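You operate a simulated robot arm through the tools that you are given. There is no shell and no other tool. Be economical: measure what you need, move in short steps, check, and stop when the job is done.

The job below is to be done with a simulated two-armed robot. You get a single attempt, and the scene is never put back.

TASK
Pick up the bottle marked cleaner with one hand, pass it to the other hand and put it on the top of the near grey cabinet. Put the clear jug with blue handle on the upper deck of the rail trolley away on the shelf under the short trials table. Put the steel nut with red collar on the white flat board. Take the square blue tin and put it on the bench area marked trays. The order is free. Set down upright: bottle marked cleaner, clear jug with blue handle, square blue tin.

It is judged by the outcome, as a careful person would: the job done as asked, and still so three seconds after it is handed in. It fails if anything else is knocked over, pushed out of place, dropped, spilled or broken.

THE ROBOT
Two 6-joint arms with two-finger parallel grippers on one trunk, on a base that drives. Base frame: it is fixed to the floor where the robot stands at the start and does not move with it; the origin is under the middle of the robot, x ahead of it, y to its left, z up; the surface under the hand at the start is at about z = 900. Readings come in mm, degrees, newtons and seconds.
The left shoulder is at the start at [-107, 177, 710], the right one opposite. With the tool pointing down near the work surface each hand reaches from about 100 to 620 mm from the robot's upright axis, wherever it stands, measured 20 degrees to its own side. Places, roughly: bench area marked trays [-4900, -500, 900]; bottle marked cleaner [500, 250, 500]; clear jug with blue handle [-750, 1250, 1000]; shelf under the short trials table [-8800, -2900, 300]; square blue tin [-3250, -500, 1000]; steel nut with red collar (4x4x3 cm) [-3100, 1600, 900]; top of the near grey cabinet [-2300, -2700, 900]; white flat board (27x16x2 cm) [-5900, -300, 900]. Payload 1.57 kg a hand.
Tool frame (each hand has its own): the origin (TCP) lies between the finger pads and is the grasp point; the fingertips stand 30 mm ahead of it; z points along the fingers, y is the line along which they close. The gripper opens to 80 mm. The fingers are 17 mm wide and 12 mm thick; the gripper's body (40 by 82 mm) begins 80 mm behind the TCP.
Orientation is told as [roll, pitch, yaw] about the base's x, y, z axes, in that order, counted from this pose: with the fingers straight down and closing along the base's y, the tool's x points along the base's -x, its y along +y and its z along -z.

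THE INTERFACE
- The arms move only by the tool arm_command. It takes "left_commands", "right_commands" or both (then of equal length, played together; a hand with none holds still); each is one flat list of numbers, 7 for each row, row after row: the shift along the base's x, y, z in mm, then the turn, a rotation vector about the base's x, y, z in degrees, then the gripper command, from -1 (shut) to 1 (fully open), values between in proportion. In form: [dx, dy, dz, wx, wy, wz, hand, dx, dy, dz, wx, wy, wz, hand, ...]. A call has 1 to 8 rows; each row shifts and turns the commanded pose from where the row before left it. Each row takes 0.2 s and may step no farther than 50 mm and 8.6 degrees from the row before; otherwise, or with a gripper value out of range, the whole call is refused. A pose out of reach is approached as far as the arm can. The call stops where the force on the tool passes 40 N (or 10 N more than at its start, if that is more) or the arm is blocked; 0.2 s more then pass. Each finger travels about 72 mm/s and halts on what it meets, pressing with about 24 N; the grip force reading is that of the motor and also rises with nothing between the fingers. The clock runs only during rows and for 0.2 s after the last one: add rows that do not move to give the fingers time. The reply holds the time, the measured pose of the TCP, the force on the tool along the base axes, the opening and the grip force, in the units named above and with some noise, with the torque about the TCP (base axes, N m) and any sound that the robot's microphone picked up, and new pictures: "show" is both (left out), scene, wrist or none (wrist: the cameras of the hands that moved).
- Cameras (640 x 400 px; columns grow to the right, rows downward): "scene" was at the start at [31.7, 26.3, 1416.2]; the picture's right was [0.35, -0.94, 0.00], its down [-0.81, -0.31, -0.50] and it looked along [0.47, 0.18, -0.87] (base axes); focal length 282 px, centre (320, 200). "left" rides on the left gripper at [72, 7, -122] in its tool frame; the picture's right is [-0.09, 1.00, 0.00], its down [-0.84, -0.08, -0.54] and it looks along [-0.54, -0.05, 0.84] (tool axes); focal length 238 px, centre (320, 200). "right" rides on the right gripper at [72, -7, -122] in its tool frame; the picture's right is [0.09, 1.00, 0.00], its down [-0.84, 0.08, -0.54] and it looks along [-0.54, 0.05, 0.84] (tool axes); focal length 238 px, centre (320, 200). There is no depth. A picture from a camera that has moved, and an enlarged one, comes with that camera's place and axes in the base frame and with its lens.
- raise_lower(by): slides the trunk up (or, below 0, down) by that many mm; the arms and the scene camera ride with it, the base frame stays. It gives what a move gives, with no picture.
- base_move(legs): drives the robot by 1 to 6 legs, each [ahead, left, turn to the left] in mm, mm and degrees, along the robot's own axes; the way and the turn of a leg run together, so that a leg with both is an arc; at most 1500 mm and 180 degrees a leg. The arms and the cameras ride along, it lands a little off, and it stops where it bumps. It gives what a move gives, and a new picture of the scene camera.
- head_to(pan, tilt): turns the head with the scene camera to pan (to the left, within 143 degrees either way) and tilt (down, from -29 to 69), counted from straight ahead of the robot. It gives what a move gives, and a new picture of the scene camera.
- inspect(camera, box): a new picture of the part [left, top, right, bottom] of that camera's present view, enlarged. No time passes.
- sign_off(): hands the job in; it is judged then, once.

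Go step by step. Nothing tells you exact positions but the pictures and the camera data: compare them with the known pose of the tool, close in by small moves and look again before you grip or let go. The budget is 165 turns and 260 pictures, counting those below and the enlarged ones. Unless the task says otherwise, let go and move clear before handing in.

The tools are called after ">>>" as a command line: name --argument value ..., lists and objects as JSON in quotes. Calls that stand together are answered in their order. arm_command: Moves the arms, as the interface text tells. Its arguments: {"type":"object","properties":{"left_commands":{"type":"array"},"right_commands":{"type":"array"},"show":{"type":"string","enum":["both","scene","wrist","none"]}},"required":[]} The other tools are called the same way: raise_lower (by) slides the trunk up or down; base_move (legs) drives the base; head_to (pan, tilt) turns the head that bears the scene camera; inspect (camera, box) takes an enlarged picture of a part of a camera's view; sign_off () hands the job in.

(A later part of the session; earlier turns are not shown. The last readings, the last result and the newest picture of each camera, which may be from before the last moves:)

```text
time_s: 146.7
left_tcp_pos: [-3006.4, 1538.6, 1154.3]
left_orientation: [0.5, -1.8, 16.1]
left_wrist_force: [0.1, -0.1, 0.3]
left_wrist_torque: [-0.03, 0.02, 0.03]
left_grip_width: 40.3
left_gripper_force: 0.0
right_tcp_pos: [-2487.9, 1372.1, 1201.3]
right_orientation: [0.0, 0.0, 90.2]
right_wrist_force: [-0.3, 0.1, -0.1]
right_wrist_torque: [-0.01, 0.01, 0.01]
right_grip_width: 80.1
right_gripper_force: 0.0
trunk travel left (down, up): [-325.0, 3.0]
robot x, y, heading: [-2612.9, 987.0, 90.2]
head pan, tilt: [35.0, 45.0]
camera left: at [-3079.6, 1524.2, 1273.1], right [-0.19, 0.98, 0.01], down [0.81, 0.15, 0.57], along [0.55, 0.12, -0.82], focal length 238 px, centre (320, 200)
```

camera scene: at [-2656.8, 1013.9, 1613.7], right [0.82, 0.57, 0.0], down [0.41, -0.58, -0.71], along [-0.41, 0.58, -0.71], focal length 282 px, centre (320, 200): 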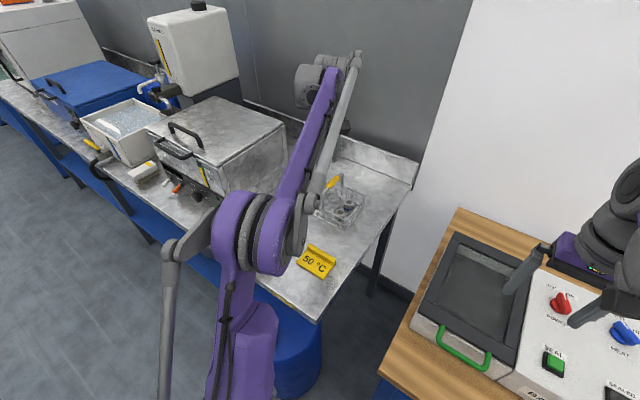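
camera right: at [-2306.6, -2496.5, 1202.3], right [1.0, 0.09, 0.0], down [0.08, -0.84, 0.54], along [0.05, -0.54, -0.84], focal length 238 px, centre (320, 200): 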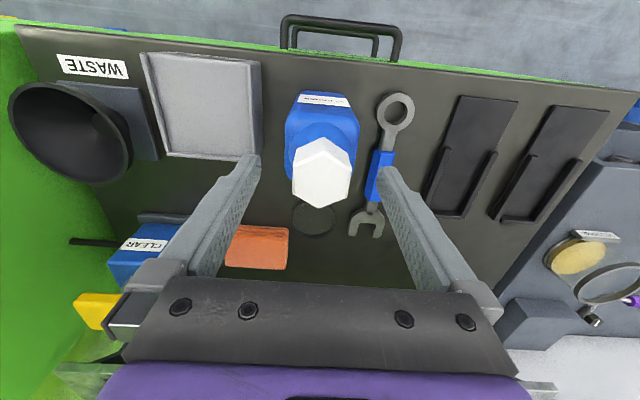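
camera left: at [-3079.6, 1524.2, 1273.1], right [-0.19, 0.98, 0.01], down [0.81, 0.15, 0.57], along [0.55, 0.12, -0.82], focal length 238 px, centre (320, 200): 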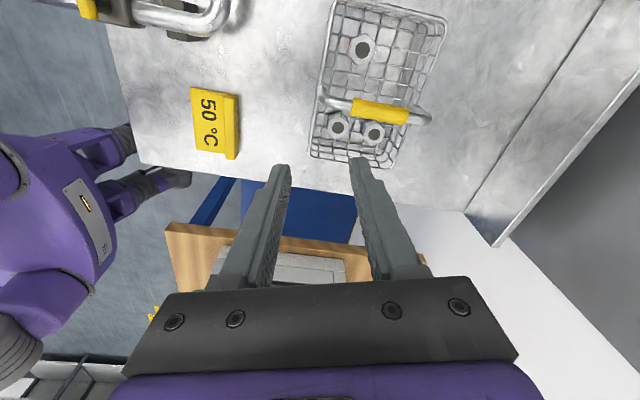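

From this side the nut computes to [-3077, 1584], which agrees. I'll finish the turn and move above it, opening to about 50 mm.

>>> arm_command --left_commands '[-25, 16, 0, 0, 0, -8, 0.25, -25, 16, 0, 0, 0, -8, 0.25, -20, 15, -20, 0, 0, -2, 0.25, 0, 0, -40, 0, 0, 0, 0.25, 0, 0, -20, 0, 0, 0, 0.25, 0, 0, 0, 0, 0, 0, 0.25]' --show "both"

>>> inspect --camera "left" --box '[240, 50, 400, 150]'

```text
time_s: 148.1
left_tcp_pos: [-3067.9, 1580.6, 1080.1]
left_orientation: [0.6, -1.7, -1.9]
left_wrist_force: [0.8, -0.3, 0.7]
left_wrist_torque: [-0.04, -0.03, 0.0]
left_grip_width: 50.1
left_gripper_force: 0.0
left hand out of reach, approached as far as the arm can: row 3
right_tcp_pos: [-2487.2, 1371.8, 1201.9]
right_orientation: [0.0, 0.0, 90.1]
right_wrist_force: [-0.1, -1.5, -0.4]
right_wrist_torque: [-0.02, 0.0, 0.04]
right_grip_width: 79.9
right_gripper_force: 0.2
trunk travel left (down, up): [-325.0, 3.0]
robot x, y, heading: [-2613.5, 988.3, 90.1]
head pan, tilt: [35.0, 45.0]
camera scene: at [-2656.4, 1013.7, 1613.8], right [0.82, 0.57, 0.0], down [0.41, -0.58, -0.71], along [-0.41, 0.58, -0.71], focal length 282 px, centre (320, 200)
camera left: at [-3142.1, 1589.7, 1199.0], right [0.12, 0.99, 0.01], down [0.82, -0.11, 0.57], along [0.56, -0.06, -0.82], focal length 238 px, centre (320, 200)
```

scene: 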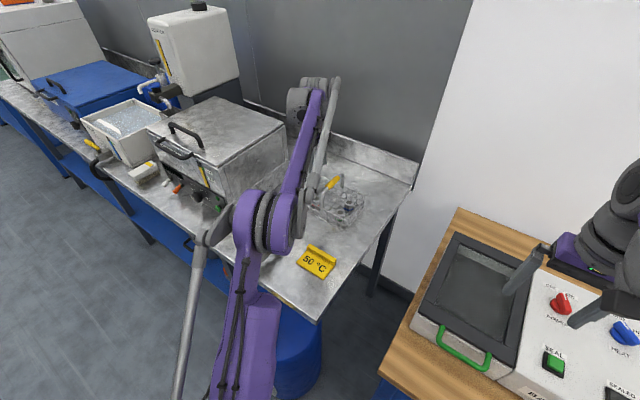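
left: 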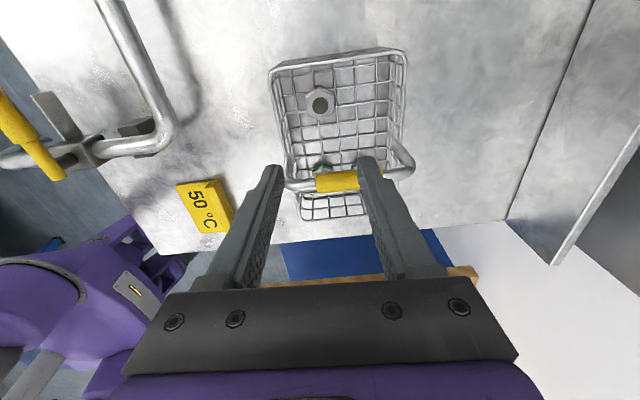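

```text
4.00 times, centred on (320, 100) of left
camera zoom: at [-3142.1, 1589.7, 1199.0], right [0.12, 0.99, 0.01], down [0.82, -0.11, 0.57], along [0.56, -0.06, -0.82], focal length 953 px, centre (320, 600)
```

zoom: 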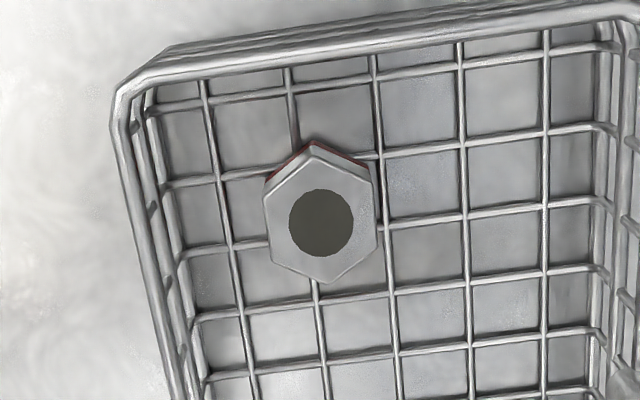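

The nut is confirmed at [-3078, 1585.5]. I'll shift over, narrow the opening to 44 mm, and descend to tips about z=960 for a check.

>>> arm_command --left_commands '[-10, 7, -20, 0, 0, 0, 0.1, 0, 0, -25, 0, 0, 0, 0.1, 0, 0, -25, 0, 0, 0, 0.1, 0, 0, -20, 0, 0, 0, 0.1, 0, 0, 0, 0, 0, 0, 0.1]' --show "wrist"

>>> inspect --camera "left" --box '[240, 80, 400, 180]'

>>> inspect --camera "scene" --box '[260, 90, 420, 250]'

```text
time_s: 149.3
left_tcp_pos: [-3079.2, 1588.9, 989.6]
left_orientation: [0.6, -1.7, -2.0]
left_wrist_force: [0.4, 1.2, 0.0]
left_wrist_torque: [0.01, 0.0, -0.02]
left_grip_width: 44.1
left_gripper_force: 0.1
right_tcp_pos: [-2488.2, 1371.3, 1202.5]
right_orientation: [0.0, 0.0, 90.1]
right_wrist_force: [0.0, 0.0, -0.1]
right_wrist_torque: [-0.01, 0.02, 0.0]
right_grip_width: 80.0
right_gripper_force: 0.0
trunk travel left (down, up): [-325.0, 3.0]
robot x, y, heading: [-2611.4, 986.1, 90.4]
head pan, tilt: [35.0, 45.0]
camera left: at [-3153.3, 1597.6, 1108.4], right [0.12, 0.99, 0.01], down [0.82, -0.11, 0.57], along [0.56, -0.06, -0.82], focal length 238 px, centre (320, 200)
```

left: 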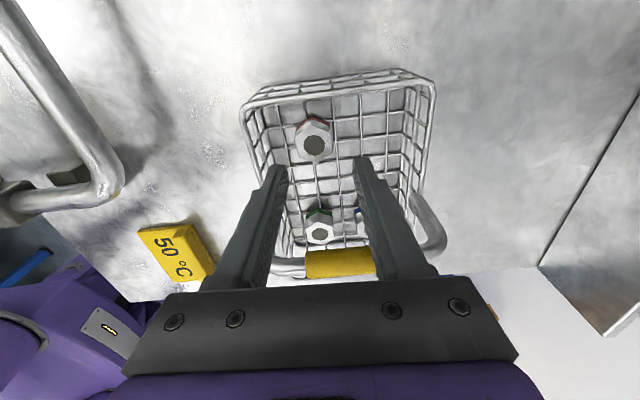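

```text
4.00 times, centred on (320, 130) of left
camera zoom: at [-3153.3, 1597.6, 1108.4], right [0.12, 0.99, 0.01], down [0.82, -0.11, 0.57], along [0.56, -0.06, -0.82], focal length 953 px, centre (320, 480)
```

zoom: 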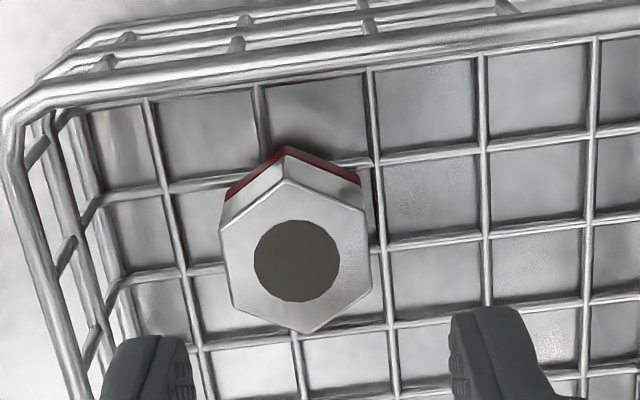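

```text
2.50 times, centred on (340, 170) of scene
camera zoom: at [-2656.5, 1013.7, 1613.7], right [0.82, 0.57, 0.0], down [0.41, -0.58, -0.71], along [-0.41, 0.58, -0.71], focal length 705 px, centre (270, 275)
```

zoom: 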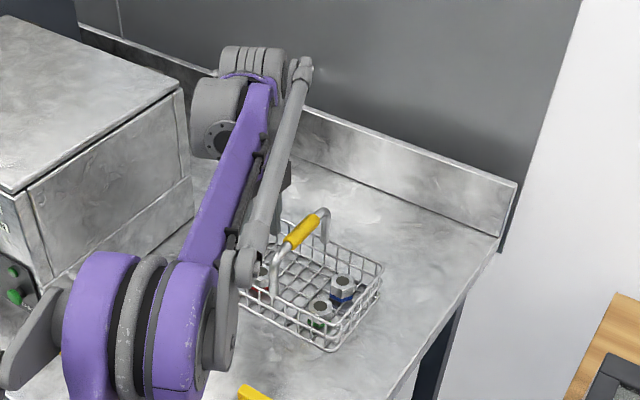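

Aligned: the nut is at y=1585.6, the fingers clear both the south basket wall and the nut. Descend to z≈925.

>>> arm_command --left_commands '[1, -1, -20, 0, 0, 0, 0.1, 0, 0, -20, 0, 0, 0, 0.1, 0, 0, -12, 0, 0, 0, 0.1, 0, 0, -8, 0, 0, 0, 0.1, 0, 0, -4, 0, 0, 0, 0.1, 0, 0, 0, 0, 0, 0, 0.1]' --show "wrist"

>>> inspect --camera "left" --box '[240, 120, 400, 220]'

```text
time_s: 150.7
left_tcp_pos: [-3079.0, 1586.5, 925.4]
left_orientation: [0.6, -1.9, -1.9]
left_wrist_force: [0.7, -0.4, 0.1]
left_wrist_torque: [0.02, 0.02, 0.03]
left_grip_width: 44.0
left_gripper_force: 0.1
right_tcp_pos: [-2488.5, 1372.7, 1202.3]
right_orientation: [0.0, 0.1, 90.0]
right_wrist_force: [-0.2, -0.8, 0.2]
right_wrist_torque: [-0.03, 0.02, 0.0]
right_grip_width: 80.1
right_gripper_force: 0.1
trunk travel left (down, up): [-325.0, 3.0]
robot x, y, heading: [-2608.1, 987.0, 90.3]
head pan, tilt: [35.0, 45.0]
camera left: at [-3153.8, 1594.4, 1044.5], right [0.12, 0.99, 0.01], down [0.82, -0.11, 0.57], along [0.56, -0.06, -0.82], focal length 238 px, centre (320, 200)
```

left: 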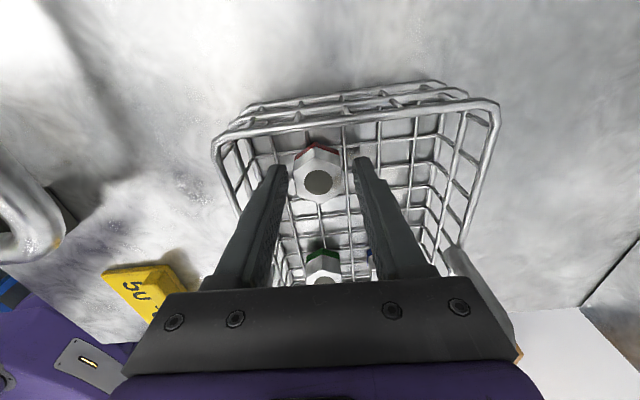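

```text
4.00 times, centred on (320, 170) of left
camera zoom: at [-3153.8, 1594.4, 1044.5], right [0.12, 0.99, 0.01], down [0.82, -0.11, 0.57], along [0.56, -0.06, -0.82], focal length 953 px, centre (320, 320)
```

zoom: 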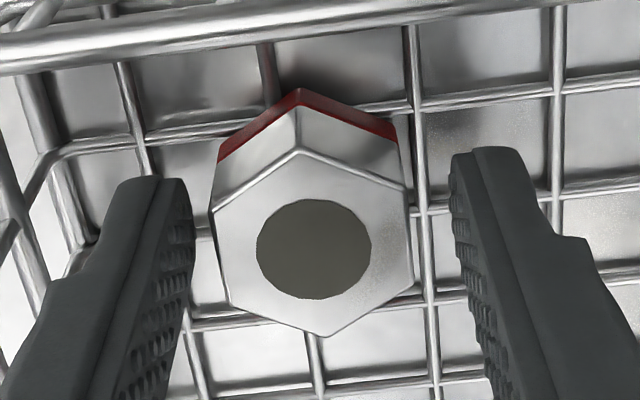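

The nut is between the pads, so I close and lift slightly.

>>> arm_command --left_commands '[0, 0, 0, 0, 0, 0, -0.1, 0, 0, 0, 0, 0, 0, -0.4, 0, 0, 0, 0, 0, 0, -1, 0, 0, 0, 0, 0, 0, -1, 0, 0, 10, 0, 0, 0, -1, 0, 0, 15, 0, 0, 0, -1, 0, 0, 25, 0, 0, 0, -1, 0, 0, 0, 0, 0, 0, -1]' --show "wrist"

```text
time_s: 152.5
left_tcp_pos: [-3078.7, 1586.3, 977.0]
left_orientation: [0.5, -1.8, -1.8]
left_wrist_force: [0.2, -0.3, -1.1]
left_wrist_torque: [0.01, -0.01, 0.03]
left_grip_width: 31.3
left_gripper_force: 24.1
right_tcp_pos: [-2487.8, 1372.0, 1202.1]
right_orientation: [0.0, 0.0, 90.2]
right_wrist_force: [-0.2, -0.4, -0.8]
right_wrist_torque: [0.01, 0.03, 0.02]
right_grip_width: 80.1
right_gripper_force: 0.0
trunk travel left (down, up): [-325.0, 3.0]
robot x, y, heading: [-2611.6, 985.1, 90.2]
head pan, tilt: [35.0, 45.0]
camera left: at [-3152.7, 1595.4, 1095.6], right [0.12, 0.99, 0.01], down [0.82, -0.11, 0.57], along [0.56, -0.06, -0.82], focal length 238 px, centre (320, 200)
```

left: 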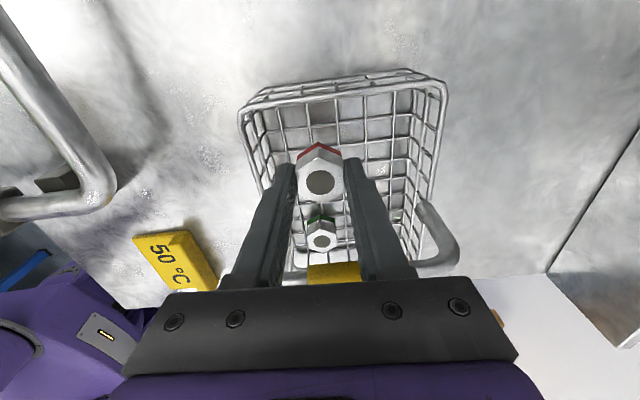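

I have the nut (31 mm grip). I lift straight up and retract towards the robot.

>>> arm_command --left_commands '[0, 0, 45, 0, 0, 0, -1, 0, 0, 45, 0, 0, 0, -1, 0, 0, 45, 0, 0, 0, -1, 20, -12, 20, 0, 0, 8, -1, 30, -20, 20, 0, 0, 8, -1, 35, -25, 0, 0, 0, 8, -1, 35, -25, 0, 0, 0, 8, -1, 35, -30, 0, 0, 0, 8, -1]' --show "none"

>>> arm_command --left_commands '[35, -30, 0, 0, 0, 8, -1, 35, -30, 0, 0, 0, 8, -1, 35, -30, 0, 0, 0, 8, -1, 30, -30, 0, 0, 0, 8, -1, 20, -30, 0, 0, 0, 8, -1, 0, -20, 0, 0, 0, 8, -1, 0, 0, 0, 0, 0, 4, -1]' --show "scene"

```text
time_s: 154.3
left_tcp_pos: [-2919.7, 1470.5, 1153.6]
left_orientation: [0.6, -1.8, 38.2]
left_wrist_force: [-0.7, -0.1, -0.1]
left_wrist_torque: [0.03, 0.01, 0.01]
left_grip_width: 31.3
left_gripper_force: 23.6
right_tcp_pos: [-2486.1, 1371.8, 1202.0]
right_orientation: [0.0, 0.0, 90.1]
right_wrist_force: [-0.1, 0.2, 0.2]
right_wrist_torque: [-0.02, 0.02, 0.03]
right_grip_width: 79.9
right_gripper_force: 0.1
trunk travel left (down, up): [-325.0, 3.0]
robot x, y, heading: [-2612.8, 988.7, 90.1]
head pan, tilt: [35.0, 45.0]
```

```text
time_s: 155.9
left_tcp_pos: [-2769.5, 1305.1, 1149.9]
left_orientation: [0.6, -1.6, 90.2]
left_wrist_force: [-0.6, 0.0, -0.7]
left_wrist_torque: [0.0, -0.02, 0.0]
left_grip_width: 31.7
left_gripper_force: 24.0
right_tcp_pos: [-2487.5, 1373.0, 1201.6]
right_orientation: [-0.1, 0.0, 90.0]
right_wrist_force: [-0.5, -0.7, 0.6]
right_wrist_torque: [0.01, -0.01, -0.02]
right_grip_width: 80.0
right_gripper_force: 0.1
trunk travel left (down, up): [-325.0, 3.0]
robot x, y, heading: [-2609.6, 989.6, 90.0]
head pan, tilt: [35.0, 45.0]
camera scene: at [-2656.7, 1014.3, 1613.7], right [0.82, 0.57, 0.0], down [0.41, -0.58, -0.71], along [-0.41, 0.58, -0.71], focal length 282 px, centre (320, 200)
```

scene: 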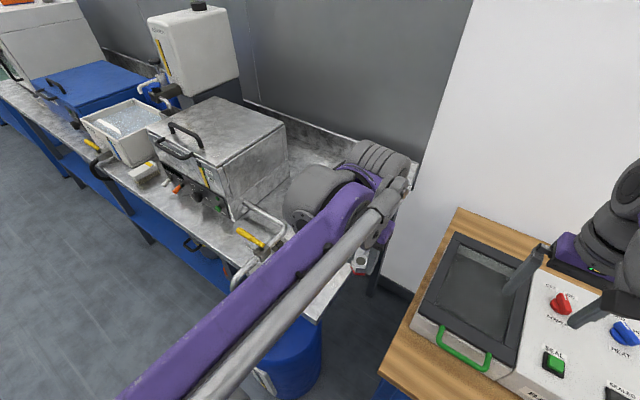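

The nut is secured in the left hand. Next I back into the aisle, turn south, and shift to face the tin on the island.

>>> base_move --legs '[[-470, 0, 0], [0, 0, 180], [0, -480, 0]]'

>>> head_to --pan 0 --tilt 40

```text
time_s: 170.3
left_tcp_pos: [-2947.3, 225.9, 1150.4]
left_orientation: [0.5, -1.9, -91.5]
left_wrist_force: [-0.1, 0.5, -0.6]
left_wrist_torque: [-0.03, 0.0, -0.02]
left_grip_width: 31.4
left_gripper_force: 24.0
right_tcp_pos: [-3229.8, 167.2, 1201.7]
right_orientation: [0.0, 0.0, -91.5]
right_wrist_force: [-0.4, 0.0, -0.1]
right_wrist_torque: [-0.02, 0.01, -0.02]
right_grip_width: 79.9
right_gripper_force: 0.1
trunk travel left (down, up): [-325.0, 3.0]
robot x, y, heading: [-3097.6, 548.3, -91.7]
head pan, tilt: [35.0, 45.0]
camera scene: at [-3047.4, 525.1, 1613.7], right [-0.83, -0.55, 0.0], down [-0.39, 0.59, -0.71], along [0.39, -0.59, -0.71], focal length 282 px, centre (320, 200)
```

scene: 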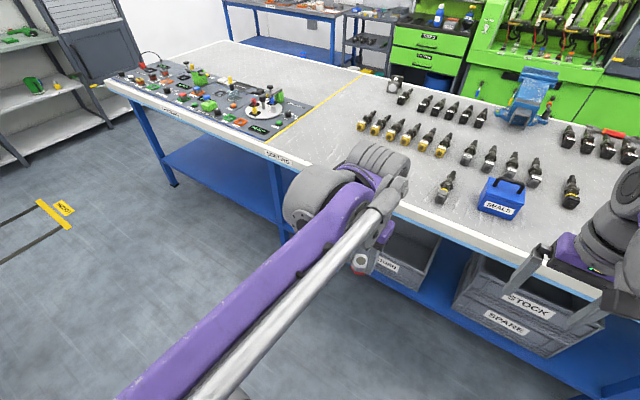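

```text
time_s: 171.3
left_tcp_pos: [-2946.9, 226.0, 1150.9]
left_orientation: [0.5, -1.8, -91.6]
left_wrist_force: [-0.1, 0.3, -2.3]
left_wrist_torque: [-0.02, 0.01, 0.04]
left_grip_width: 31.6
left_gripper_force: 23.8
right_tcp_pos: [-3230.5, 166.9, 1200.6]
right_orientation: [0.0, 0.0, -91.4]
right_wrist_force: [0.2, -0.7, -0.2]
right_wrist_torque: [0.0, 0.01, -0.05]
right_grip_width: 80.0
right_gripper_force: 0.0
trunk travel left (down, up): [-325.0, 3.0]
robot x, y, heading: [-3093.7, 545.5, -91.5]
head pan, tilt: [0.0, 40.0]
camera scene: at [-3094.5, 507.9, 1621.0], right [-1.0, 0.03, 0.0], down [0.02, 0.64, -0.77], along [-0.02, -0.77, -0.64], focal length 282 px, centre (320, 200)
```

scene: 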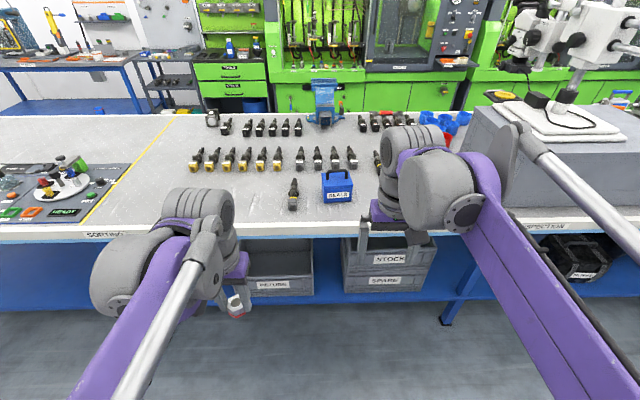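

I see a blue tin with a handle on the island, so I'll zoom in.

>>> inspect --camera "scene" --box '[270, 140, 400, 222]'

>>> inspect --camera "scene" --box '[360, 90, 600, 240]'

```text
4.88 times, centred on (335, 181) of scene
camera zoom: at [-3094.5, 507.9, 1621.0], right [-1.0, 0.03, 0.0], down [0.02, 0.64, -0.77], along [-0.02, -0.77, -0.64], focal length 1376 px, centre (247, 293)
```

zoom: 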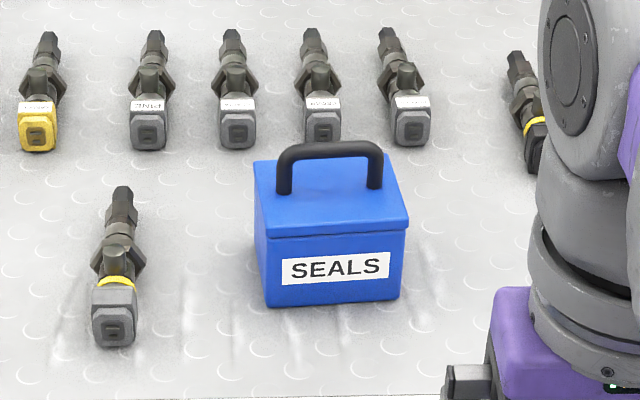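

```text
2.67 times, centred on (480, 165) of scene
camera zoom: at [-3094.5, 507.9, 1621.0], right [-1.0, 0.03, 0.0], down [0.02, 0.64, -0.77], along [-0.02, -0.77, -0.64], focal length 752 px, centre (-107, 293)
```

zoom: 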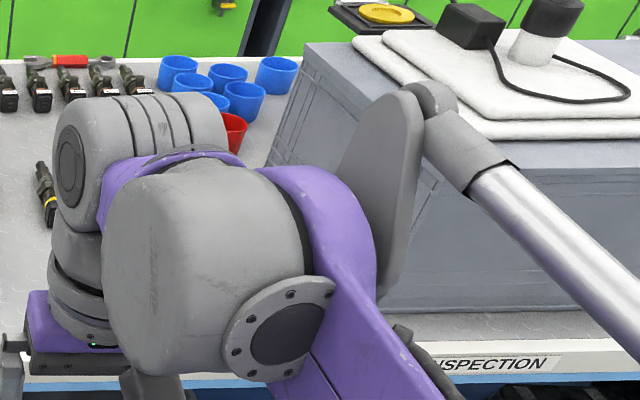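

The "SEALS" tin is about 110×100 mm, centred near [-3188, -394], with a handle along x. I drive closer and bring the right hand over it with the wrist turned 90°.

>>> base_move --legs '[[385, 0, 1.5]]'

>>> arm_command --right_commands '[0, -15, 0, 0, 0, 8.5, 1, 0, -15, 0, 0, 0, 8.5, 1, 10, -15, 0, 0, 0, 8.5, 1, 10, -15, 0, 0, 0, 8.5, 1, 10, -15, 0, 0, 0, 8.5, 1, 10, -15, 0, 0, 0, 8.5, 1, 5, -15, 0, 0, 0, 8.5, 1, 0, -10, 0, 0, 0, 8.5, 1]' --show "both"

```text
time_s: 173.7
left_tcp_pos: [-2939.8, -144.9, 1149.9]
left_orientation: [0.5, -1.7, -89.5]
left_wrist_force: [1.2, 0.6, -1.5]
left_wrist_torque: [0.0, 0.02, 0.0]
left_grip_width: 31.5
left_gripper_force: 23.8
right_tcp_pos: [-3220.3, -214.4, 1201.1]
right_orientation: [0.0, 0.0, -89.5]
right_wrist_force: [-0.9, 0.5, -0.6]
right_wrist_torque: [-0.01, -0.01, 0.01]
right_grip_width: 79.8
right_gripper_force: 0.1
trunk travel left (down, up): [-325.0, 3.0]
robot x, y, heading: [-3099.0, 170.0, -89.7]
head pan, tilt: [0.0, 40.0]
camera scene: at [-3096.6, 131.0, 1620.8], right [-1.0, -0.01, 0.0], down [-0.01, 0.64, -0.77], along [0.01, -0.77, -0.64], focal length 282 px, centre (320, 200)
```

scene: 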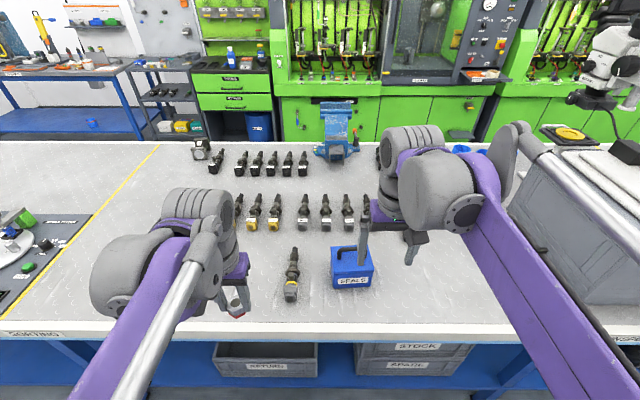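

```text
time_s: 175.5
left_tcp_pos: [-2940.1, -146.8, 1150.8]
left_orientation: [0.5, -1.6, -89.5]
left_wrist_force: [-1.4, -0.4, -0.5]
left_wrist_torque: [-0.01, 0.01, 0.02]
left_grip_width: 31.4
left_gripper_force: 23.7
right_tcp_pos: [-3177.1, -331.1, 1200.3]
right_orientation: [0.0, 0.0, -21.3]
right_wrist_force: [0.2, 0.5, 0.7]
right_wrist_torque: [0.01, 0.01, -0.03]
right_grip_width: 80.1
right_gripper_force: 0.1
trunk travel left (down, up): [-325.0, 3.0]
robot x, y, heading: [-3101.2, 173.4, -89.2]
head pan, tilt: [0.0, 40.0]
camera scene: at [-3096.6, 130.0, 1621.0], right [-1.0, -0.01, 0.0], down [-0.01, 0.64, -0.77], along [0.01, -0.77, -0.64], focal length 282 px, centre (320, 200)
camera right: at [-3246.5, -311.1, 1323.0], right [0.28, 0.96, 0.0], down [0.81, -0.23, 0.54], along [0.52, -0.15, -0.84], focal length 238 px, centre (320, 200)
```

scene: 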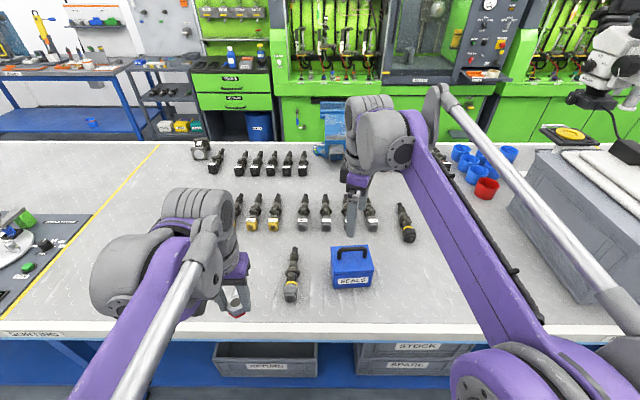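
right: 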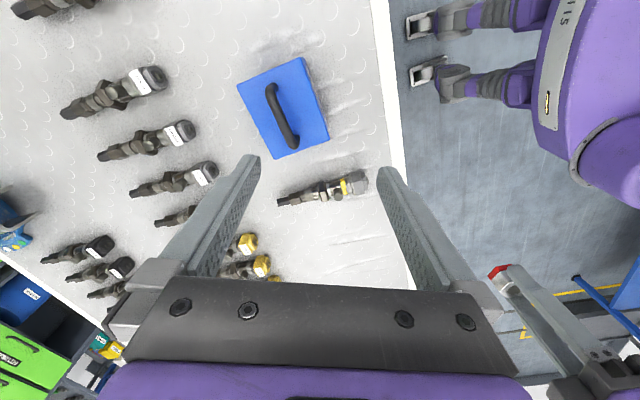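

I continue: finish the wrist turn and position over the handle at about [-3188, -380].

>>> arm_command --right_commands '[-4, -12, -10, 0, 0, 8, 1, -4, -12, -20, 0, 0, 8, 1, -3, -12, -25, 0, 0, 8, 1, 0, -12, -30, 0, 0, 1, 1, 0, 0, 0, 0, 0, 0, 1]' --show "wrist"

>>> inspect --camera "right" --box '[240, 60, 400, 160]'

>>> inspect --camera "scene" --box '[290, 190, 410, 300]'

```text
time_s: 176.7
left_tcp_pos: [-2940.1, -146.2, 1150.3]
left_orientation: [0.5, -1.8, -89.4]
left_wrist_force: [0.4, 0.9, -0.6]
left_wrist_torque: [-0.03, -0.01, -0.03]
left_grip_width: 31.3
left_gripper_force: 23.8
right_tcp_pos: [-3188.0, -378.7, 1115.6]
right_orientation: [0.1, 0.1, 3.4]
right_wrist_force: [-0.1, 0.1, -0.1]
right_wrist_torque: [-0.03, 0.01, 0.02]
right_grip_width: 79.9
right_gripper_force: 0.0
trunk travel left (down, up): [-325.0, 3.0]
robot x, y, heading: [-3100.5, 168.5, -89.2]
head pan, tilt: [0.0, 40.0]
camera right: at [-3259.7, -390.2, 1238.0], right [-0.15, 0.99, 0.0], down [0.83, 0.13, 0.54], along [0.54, 0.08, -0.84], focal length 238 px, centre (320, 200)
```

right: 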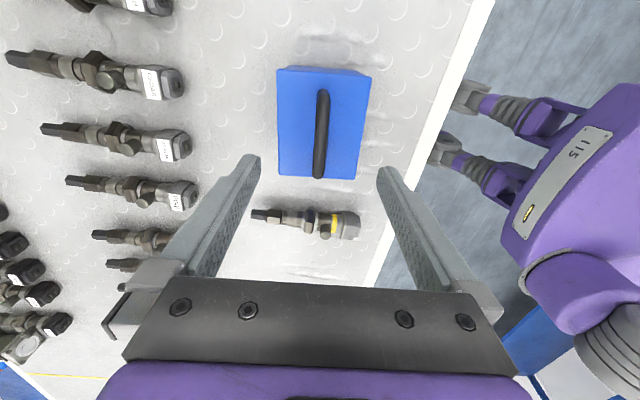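

```text
4.00 times, centred on (320, 110) of right
camera zoom: at [-3259.7, -390.2, 1238.0], right [-0.15, 0.99, 0.0], down [0.83, 0.13, 0.54], along [0.54, 0.08, -0.84], focal length 953 px, centre (320, 560)
```

zoom: 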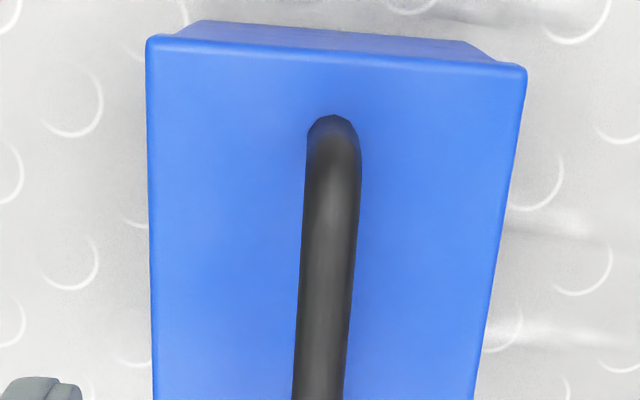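

```text
3.64 times, centred on (350, 245) of scene
camera zoom: at [-3096.6, 130.9, 1621.0], right [-1.0, -0.01, 0.0], down [-0.01, 0.64, -0.77], along [0.01, -0.77, -0.64], focal length 1026 px, centre (211, 36)
```

zoom: 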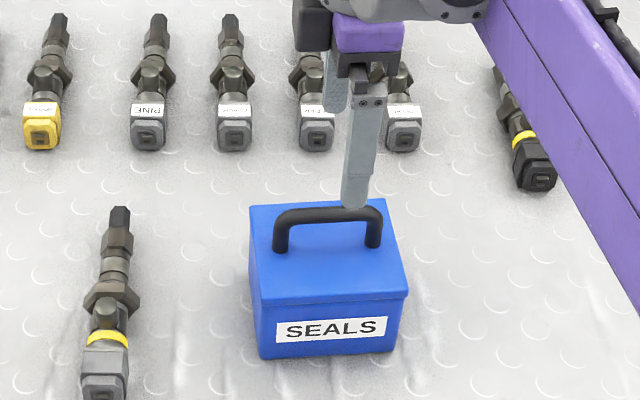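

The handle bar (12 mm thick) is centred at [-3188, -379] with its top at z≈1024, directly under the hand. I descend to z≈1017 and grip it.

>>> arm_command --right_commands '[0, 0, -30, 0, 0, 0, 0.2, 0, 0, -30, 0, 0, 0, 0.2, 0, 0, -20, 0, 0, 0, 0.2, 0, 0, -12, 0, 0, 0, 0.2, 0, 0, -5, 0, 0, 0, 0.2, 0, 0, 0, 0, 0, 0, 0.2]' --show "wrist"

>>> inspect --camera "scene" --box '[290, 190, 410, 300]'

```text
time_s: 178.1
left_tcp_pos: [-2939.9, -147.4, 1150.2]
left_orientation: [0.5, -1.8, -89.6]
left_wrist_force: [0.0, -0.4, -1.8]
left_wrist_torque: [-0.03, 0.02, 0.0]
left_grip_width: 31.4
left_gripper_force: 23.7
right_tcp_pos: [-3187.0, -378.9, 1020.9]
right_orientation: [0.0, 0.0, 3.5]
right_wrist_force: [0.5, 0.8, -0.7]
right_wrist_torque: [0.01, 0.0, -0.03]
right_grip_width: 47.7
right_gripper_force: 0.0
trunk travel left (down, up): [-325.0, 3.0]
robot x, y, heading: [-3099.8, 167.2, -89.5]
head pan, tilt: [0.0, 40.0]
camera right: at [-3258.0, -390.4, 1142.1], right [-0.15, 0.99, 0.0], down [0.83, 0.13, 0.54], along [0.54, 0.08, -0.84], focal length 238 px, centre (320, 200)
```

right: 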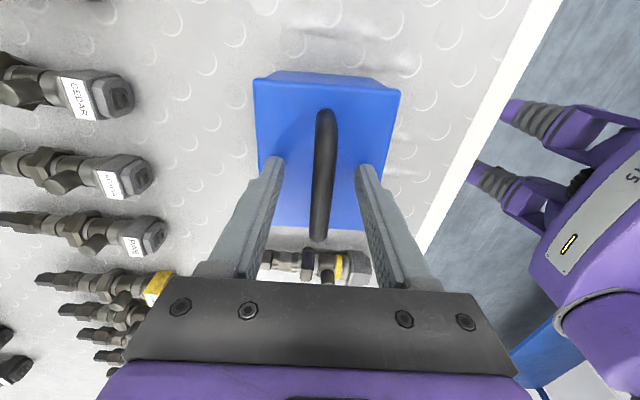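

```text
3.64 times, centred on (350, 245) of scene
camera zoom: at [-3096.6, 130.3, 1621.0], right [-1.0, -0.01, 0.0], down [-0.01, 0.64, -0.77], along [0.01, -0.77, -0.64], focal length 1026 px, centre (211, 36)
```

zoom: 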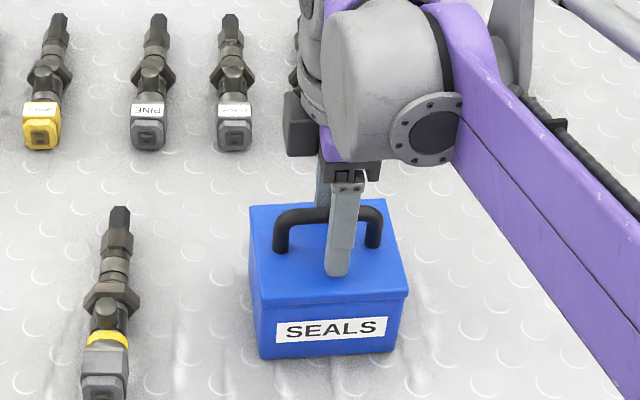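

The fingers straddle the bar well, so I close.

>>> arm_command --right_commands '[0, 0, -3, 0, 0, 0, 0, 0, 0, 0, 0, 0, 0, -0.4, 0, 0, 0, 0, 0, 0, -1, 0, 0, 0, 0, 0, 0, -1, 0, 0, 0, 0, 0, 0, -1]' --show "none"

>>> arm_command --right_commands '[0, 0, 10, 0, 0, 0, -1, 0, 0, 20, 0, 0, 0, -1, 0, 0, 30, 0, 0, 0, -1, 0, 0, 30, 0, 0, 0, -1, 0, 0, 0, 0, 0, 0, -1]' --show "both"

```text
time_s: 179.3
left_tcp_pos: [-2938.9, -146.7, 1150.5]
left_orientation: [0.6, -1.7, -89.5]
left_wrist_force: [0.7, 0.9, -1.4]
left_wrist_torque: [-0.01, -0.01, -0.03]
left_grip_width: 31.1
left_gripper_force: 24.1
right_tcp_pos: [-3185.3, -378.9, 1016.4]
right_orientation: [0.1, 0.0, 3.6]
right_wrist_force: [1.3, 1.3, 0.8]
right_wrist_torque: [0.01, -0.01, 0.04]
right_grip_width: 12.7
right_gripper_force: 24.3
trunk travel left (down, up): [-325.0, 3.0]
robot x, y, heading: [-3100.3, 168.6, -89.5]
head pan, tilt: [0.0, 40.0]
```

```text
time_s: 180.5
left_tcp_pos: [-2939.9, -146.1, 1151.2]
left_orientation: [0.4, -1.7, -89.5]
left_wrist_force: [0.0, 0.2, -1.4]
left_wrist_torque: [0.02, 0.05, 0.0]
left_grip_width: 31.5
left_gripper_force: 23.8
right_tcp_pos: [-3185.0, -380.4, 1109.2]
right_orientation: [-0.1, 0.0, 3.4]
right_wrist_force: [-0.6, -0.1, -3.5]
right_wrist_torque: [-0.01, 0.01, 0.0]
right_grip_width: 12.7
right_gripper_force: 23.5
trunk travel left (down, up): [-325.0, 3.0]
robot x, y, heading: [-3100.4, 167.1, -89.6]
head pan, tilt: [0.0, 40.0]
camera scene: at [-3096.7, 129.9, 1621.0], right [-1.0, -0.01, 0.0], down [-0.01, 0.64, -0.77], along [0.01, -0.77, -0.64], focal length 282 px, centre (320, 200)
camera right: at [-3255.6, -390.3, 1231.2], right [-0.15, 0.99, 0.0], down [0.83, 0.13, 0.54], along [0.54, 0.08, -0.84], focal length 238 px, centre (320, 200)
```

scene: 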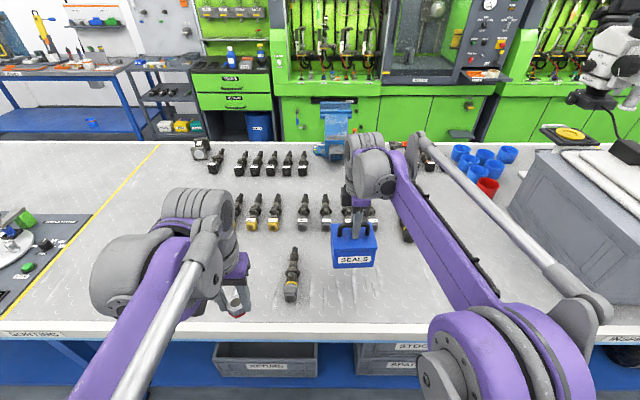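
right: 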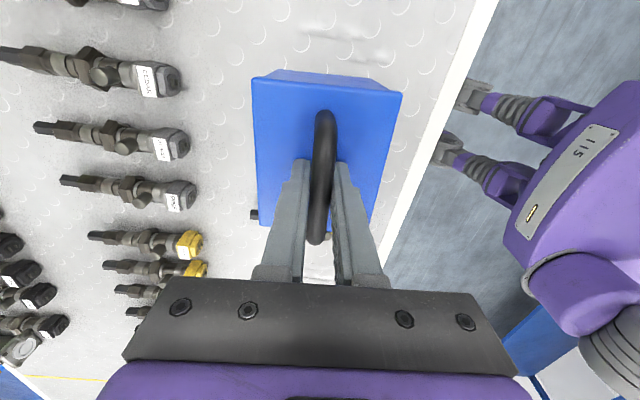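

The tin is lifted (it sits 116 mm below the TCP). I retract it, back into the aisle and strafe west to the trays area.

>>> arm_command --right_commands '[0, 20, 20, 0, 0, 0, -1, 0, 35, 20, 0, 0, 0, -1, 0, 40, 20, 0, 0, 0, -1, 0, 40, 0, 0, 0, 0, -1, 0, 0, 0, 0, 0, 0, -1]' --show "none"

>>> base_move --legs '[[-330, 0, 0], [0, -1500, 0], [0, -200, 0]]'

```text
time_s: 181.7
left_tcp_pos: [-2939.8, -147.4, 1151.0]
left_orientation: [0.5, -1.7, -89.5]
left_wrist_force: [-0.2, 0.3, -1.7]
left_wrist_torque: [0.0, -0.05, -0.02]
left_grip_width: 31.1
left_gripper_force: 24.3
right_tcp_pos: [-3183.2, -242.3, 1164.8]
right_orientation: [0.1, 0.0, 3.5]
right_wrist_force: [-0.2, -0.6, -3.4]
right_wrist_torque: [0.02, 0.02, 0.0]
right_grip_width: 12.7
right_gripper_force: 23.9
trunk travel left (down, up): [-325.0, 3.0]
robot x, y, heading: [-3094.1, 170.0, -89.4]
head pan, tilt: [0.0, 40.0]
```

```text
time_s: 198.9
left_tcp_pos: [-4653.2, 170.8, 1151.1]
left_orientation: [0.5, -1.8, -89.6]
left_wrist_force: [0.1, 0.3, -1.5]
left_wrist_torque: [0.04, 0.01, 0.01]
left_grip_width: 31.4
left_gripper_force: 24.2
right_tcp_pos: [-4895.7, 74.9, 1163.4]
right_orientation: [0.0, 0.0, 3.6]
right_wrist_force: [-0.4, -0.3, -2.8]
right_wrist_torque: [0.02, -0.03, 0.0]
right_grip_width: 12.7
right_gripper_force: 23.4
trunk travel left (down, up): [-325.0, 3.0]
robot x, y, heading: [-4810.1, 483.8, -89.8]
head pan, tilt: [0.0, 40.0]
camera scene: at [-4809.4, 446.9, 1621.0], right [-1.0, -0.01, 0.0], down [-0.01, 0.64, -0.77], along [0.01, -0.77, -0.64], focal length 282 px, centre (320, 200)
```

scene: 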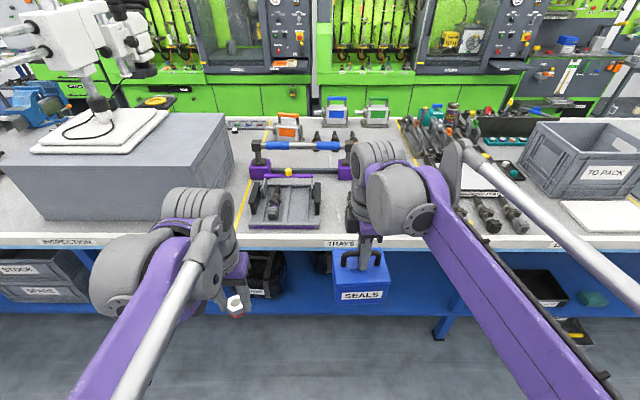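

The TRAYS label is right ahead. I'll zoom in to find free space in the area.

>>> inspect --camera "scene" --box '[220, 100, 460, 250]'

>>> inspect --camera "scene" --box '[440, 110, 640, 250]'

>>> inspect --camera "right" --box '[0, 0, 640, 400]'

```text
2.67 times, centred on (340, 175) of scene
camera zoom: at [-4809.4, 446.9, 1621.0], right [-1.0, -0.01, 0.0], down [-0.01, 0.64, -0.77], along [0.01, -0.77, -0.64], focal length 752 px, centre (267, 267)
```

zoom: 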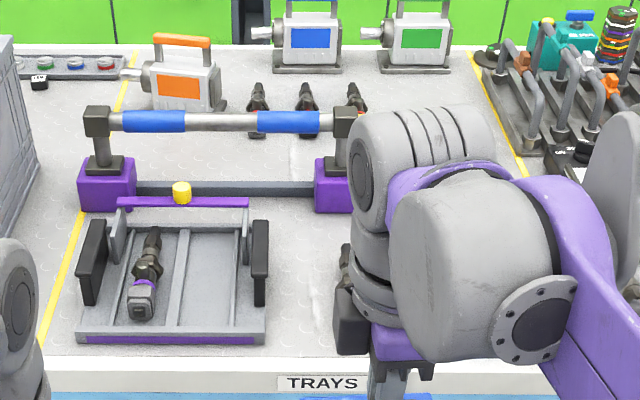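

```text
2.86 times, centred on (540, 180) of scene
camera zoom: at [-4809.4, 446.9, 1621.0], right [-1.0, -0.01, 0.0], down [-0.01, 0.64, -0.77], along [0.01, -0.77, -0.64], focal length 806 px, centre (-309, 257)
```

zoom: 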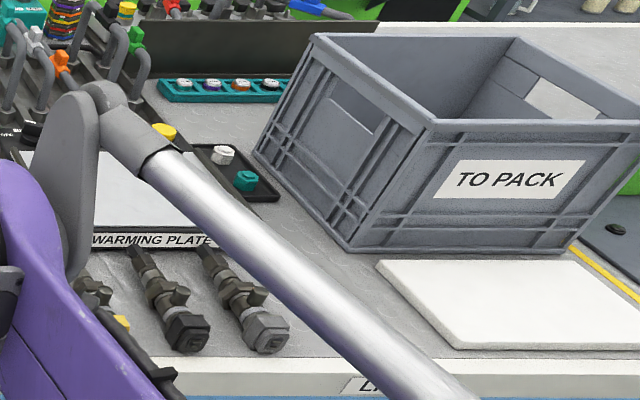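

```text
1.00 times, centred on (320, 200) of right (not enlarged: the box is as wide or as high as the picture)
camera zoom: at [-4967.6, 63.0, 1286.7], right [-0.15, 0.99, 0.0], down [0.83, 0.13, 0.54], along [0.54, 0.08, -0.84], focal length 238 px, centre (320, 200)
```

zoom: 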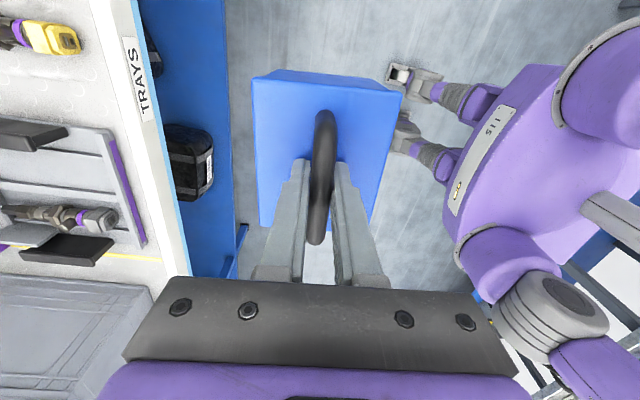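

The arm hides the free right half of the area, so I'll strafe 250 further to see it.

>>> base_move --legs '[[0, -260, 0]]'

>>> inspect --camera "scene" --box '[180, 100, 420, 250]'

```text
time_s: 201.8
left_tcp_pos: [-4912.6, 168.2, 1150.2]
left_orientation: [0.5, -1.7, -89.5]
left_wrist_force: [-0.2, 0.0, -0.2]
left_wrist_torque: [-0.02, 0.02, -0.02]
left_grip_width: 31.4
left_gripper_force: 24.3
right_tcp_pos: [-5156.4, 73.3, 1164.6]
right_orientation: [0.1, 0.0, 3.3]
right_wrist_force: [-0.3, -0.5, -3.7]
right_wrist_torque: [0.0, 0.01, 0.0]
right_grip_width: 12.5
right_gripper_force: 23.8
trunk travel left (down, up): [-325.0, 3.0]
robot x, y, heading: [-5068.4, 486.5, -89.8]
head pan, tilt: [0.0, 40.0]
camera scene: at [-5068.2, 445.1, 1621.0], right [-1.0, -0.01, 0.0], down [0.0, 0.64, -0.77], along [0.0, -0.77, -0.64], focal length 282 px, centre (320, 200)
```

scene: 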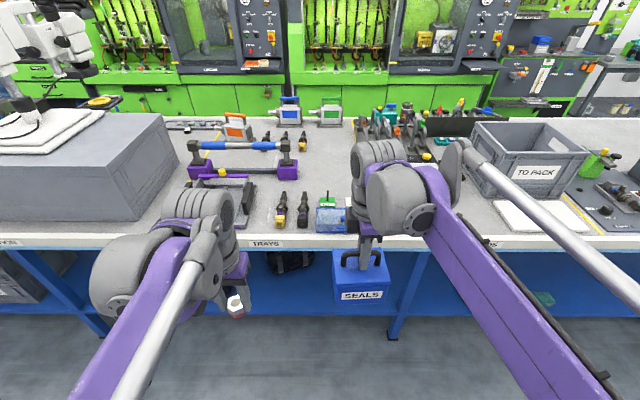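

```text
2.67 times, centred on (300, 175) of scene
camera zoom: at [-5068.2, 445.1, 1621.0], right [-1.0, -0.01, 0.0], down [0.0, 0.64, -0.77], along [0.0, -0.77, -0.64], focal length 752 px, centre (373, 267)
```

zoom: 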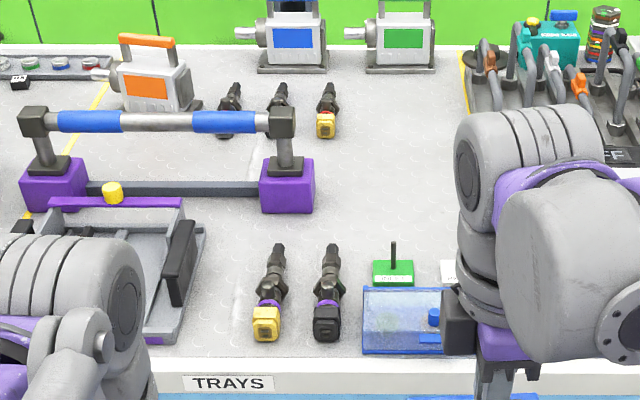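

There is a free patch at about [-5085, -515], behind the small green stand and right of the crossbar. I'll position the base so the right hand reaches it.

>>> base_move --legs '[[0, 120, 0], [355, 0, 0]]'

>>> head_to --pan -10 --tilt 52

```text
time_s: 205.4
left_tcp_pos: [-4791.4, -181.8, 1149.5]
left_orientation: [0.5, -1.7, -89.9]
left_wrist_force: [0.6, 0.6, -0.6]
left_wrist_torque: [-0.03, 0.0, 0.0]
left_grip_width: 31.3
left_gripper_force: 24.0
right_tcp_pos: [-5033.8, -277.5, 1164.3]
right_orientation: [-0.1, 0.0, 3.2]
right_wrist_force: [0.5, -0.1, -3.6]
right_wrist_torque: [-0.03, -0.02, 0.04]
right_grip_width: 12.7
right_gripper_force: 23.8
trunk travel left (down, up): [-325.0, 3.0]
robot x, y, heading: [-4946.2, 130.3, -89.9]
head pan, tilt: [0.0, 40.0]
camera scene: at [-4945.8, 95.4, 1620.8], right [-1.0, 0.0, 0.0], down [0.0, 0.64, -0.77], along [0.0, -0.77, -0.64], focal length 282 px, centre (320, 200)
```

scene: 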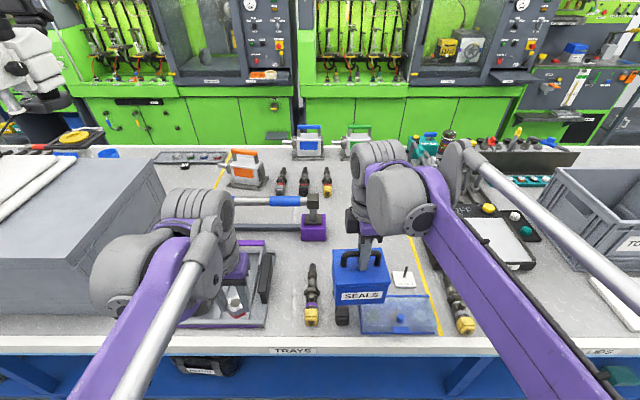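

```text
time_s: 206.1
left_tcp_pos: [-4791.3, -181.9, 1150.5]
left_orientation: [0.5, -1.7, -89.9]
left_wrist_force: [0.3, 0.0, -0.4]
left_wrist_torque: [-0.01, 0.01, 0.0]
left_grip_width: 31.1
left_gripper_force: 23.9
right_tcp_pos: [-5034.1, -278.8, 1164.2]
right_orientation: [0.0, -0.1, 3.2]
right_wrist_force: [-0.4, -0.3, -2.5]
right_wrist_torque: [-0.02, 0.02, -0.01]
right_grip_width: 12.8
right_gripper_force: 24.0
trunk travel left (down, up): [-325.0, 3.0]
robot x, y, heading: [-4949.4, 133.7, -90.0]
head pan, tilt: [-10.0, 52.0]
camera scene: at [-4958.9, 105.3, 1604.2], right [-0.99, 0.17, 0.0], down [0.13, 0.78, -0.62], along [-0.1, -0.61, -0.79], focal length 282 px, centre (320, 200)
```

scene: 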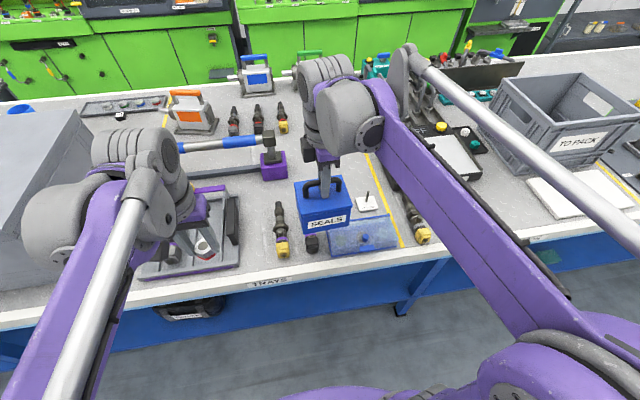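

The area's right line is at x≈−5250, so [-5095, -518] is well inside. I extend the tin over the spot at height.

>>> arm_command --right_commands '[-10, -35, 0, 0, 0, 0, -1, -10, -35, 0, 0, 0, 0, -1, -10, -35, 0, 0, 0, 0, -1, -10, -35, -10, 0, 0, 0, -1, -10, -35, -15, 0, 0, 0, -1, -10, -35, -15, 0, 0, 0, -1, 0, -28, -10, 0, 0, 0, -1, 0, 0, 0, 0, 0, 0, -1]' --show "both"

>>> inspect --camera "scene" --box '[250, 110, 430, 260]'

```text
time_s: 207.9
left_tcp_pos: [-4791.3, -181.2, 1151.2]
left_orientation: [0.4, -1.8, -89.9]
left_wrist_force: [-0.3, 0.6, -1.2]
left_wrist_torque: [0.03, -0.02, -0.01]
left_grip_width: 31.4
left_gripper_force: 23.7
right_tcp_pos: [-5095.1, -515.8, 1114.8]
right_orientation: [0.1, 0.0, 3.2]
right_wrist_force: [-0.2, -0.6, -3.1]
right_wrist_torque: [-0.01, 0.0, 0.03]
right_grip_width: 12.7
right_gripper_force: 23.9
trunk travel left (down, up): [-325.0, 3.0]
robot x, y, heading: [-4948.1, 132.9, -90.3]
head pan, tilt: [-10.0, 52.0]
camera scene: at [-4959.0, 106.5, 1604.1], right [-0.99, 0.17, 0.0], down [0.13, 0.78, -0.62], along [-0.1, -0.61, -0.79], focal length 282 px, centre (320, 200)
camera right: at [-5166.1, -527.0, 1237.7], right [-0.15, 0.99, 0.0], down [0.83, 0.12, 0.54], along [0.54, 0.08, -0.84], focal length 238 px, centre (320, 200)
```

scene: 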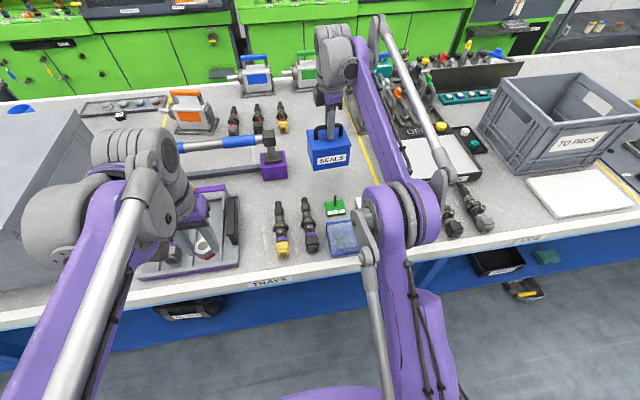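
right: 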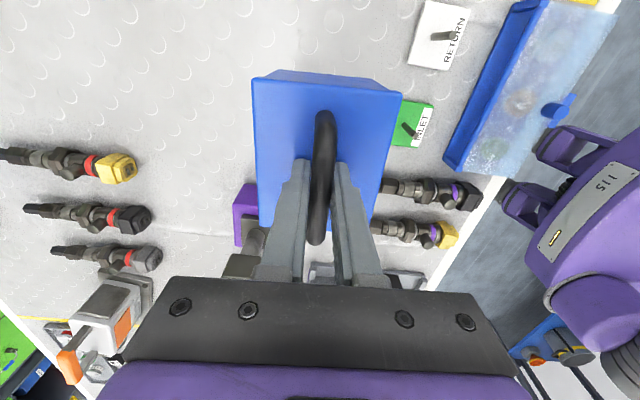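

```text
2.67 times, centred on (340, 185) of scene
camera zoom: at [-4959.0, 106.5, 1604.1], right [-0.99, 0.17, 0.0], down [0.13, 0.78, -0.62], along [-0.1, -0.61, -0.79], focal length 752 px, centre (267, 240)
```

zoom: 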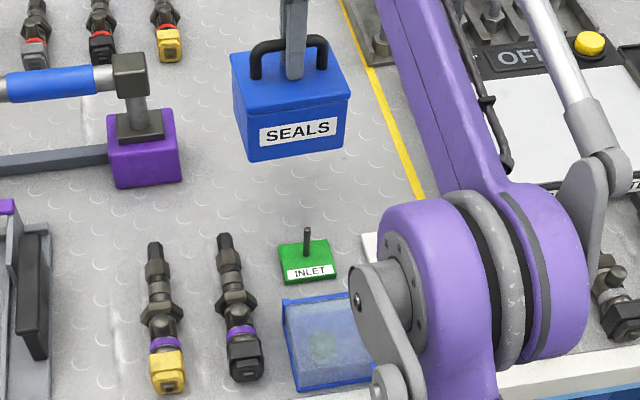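

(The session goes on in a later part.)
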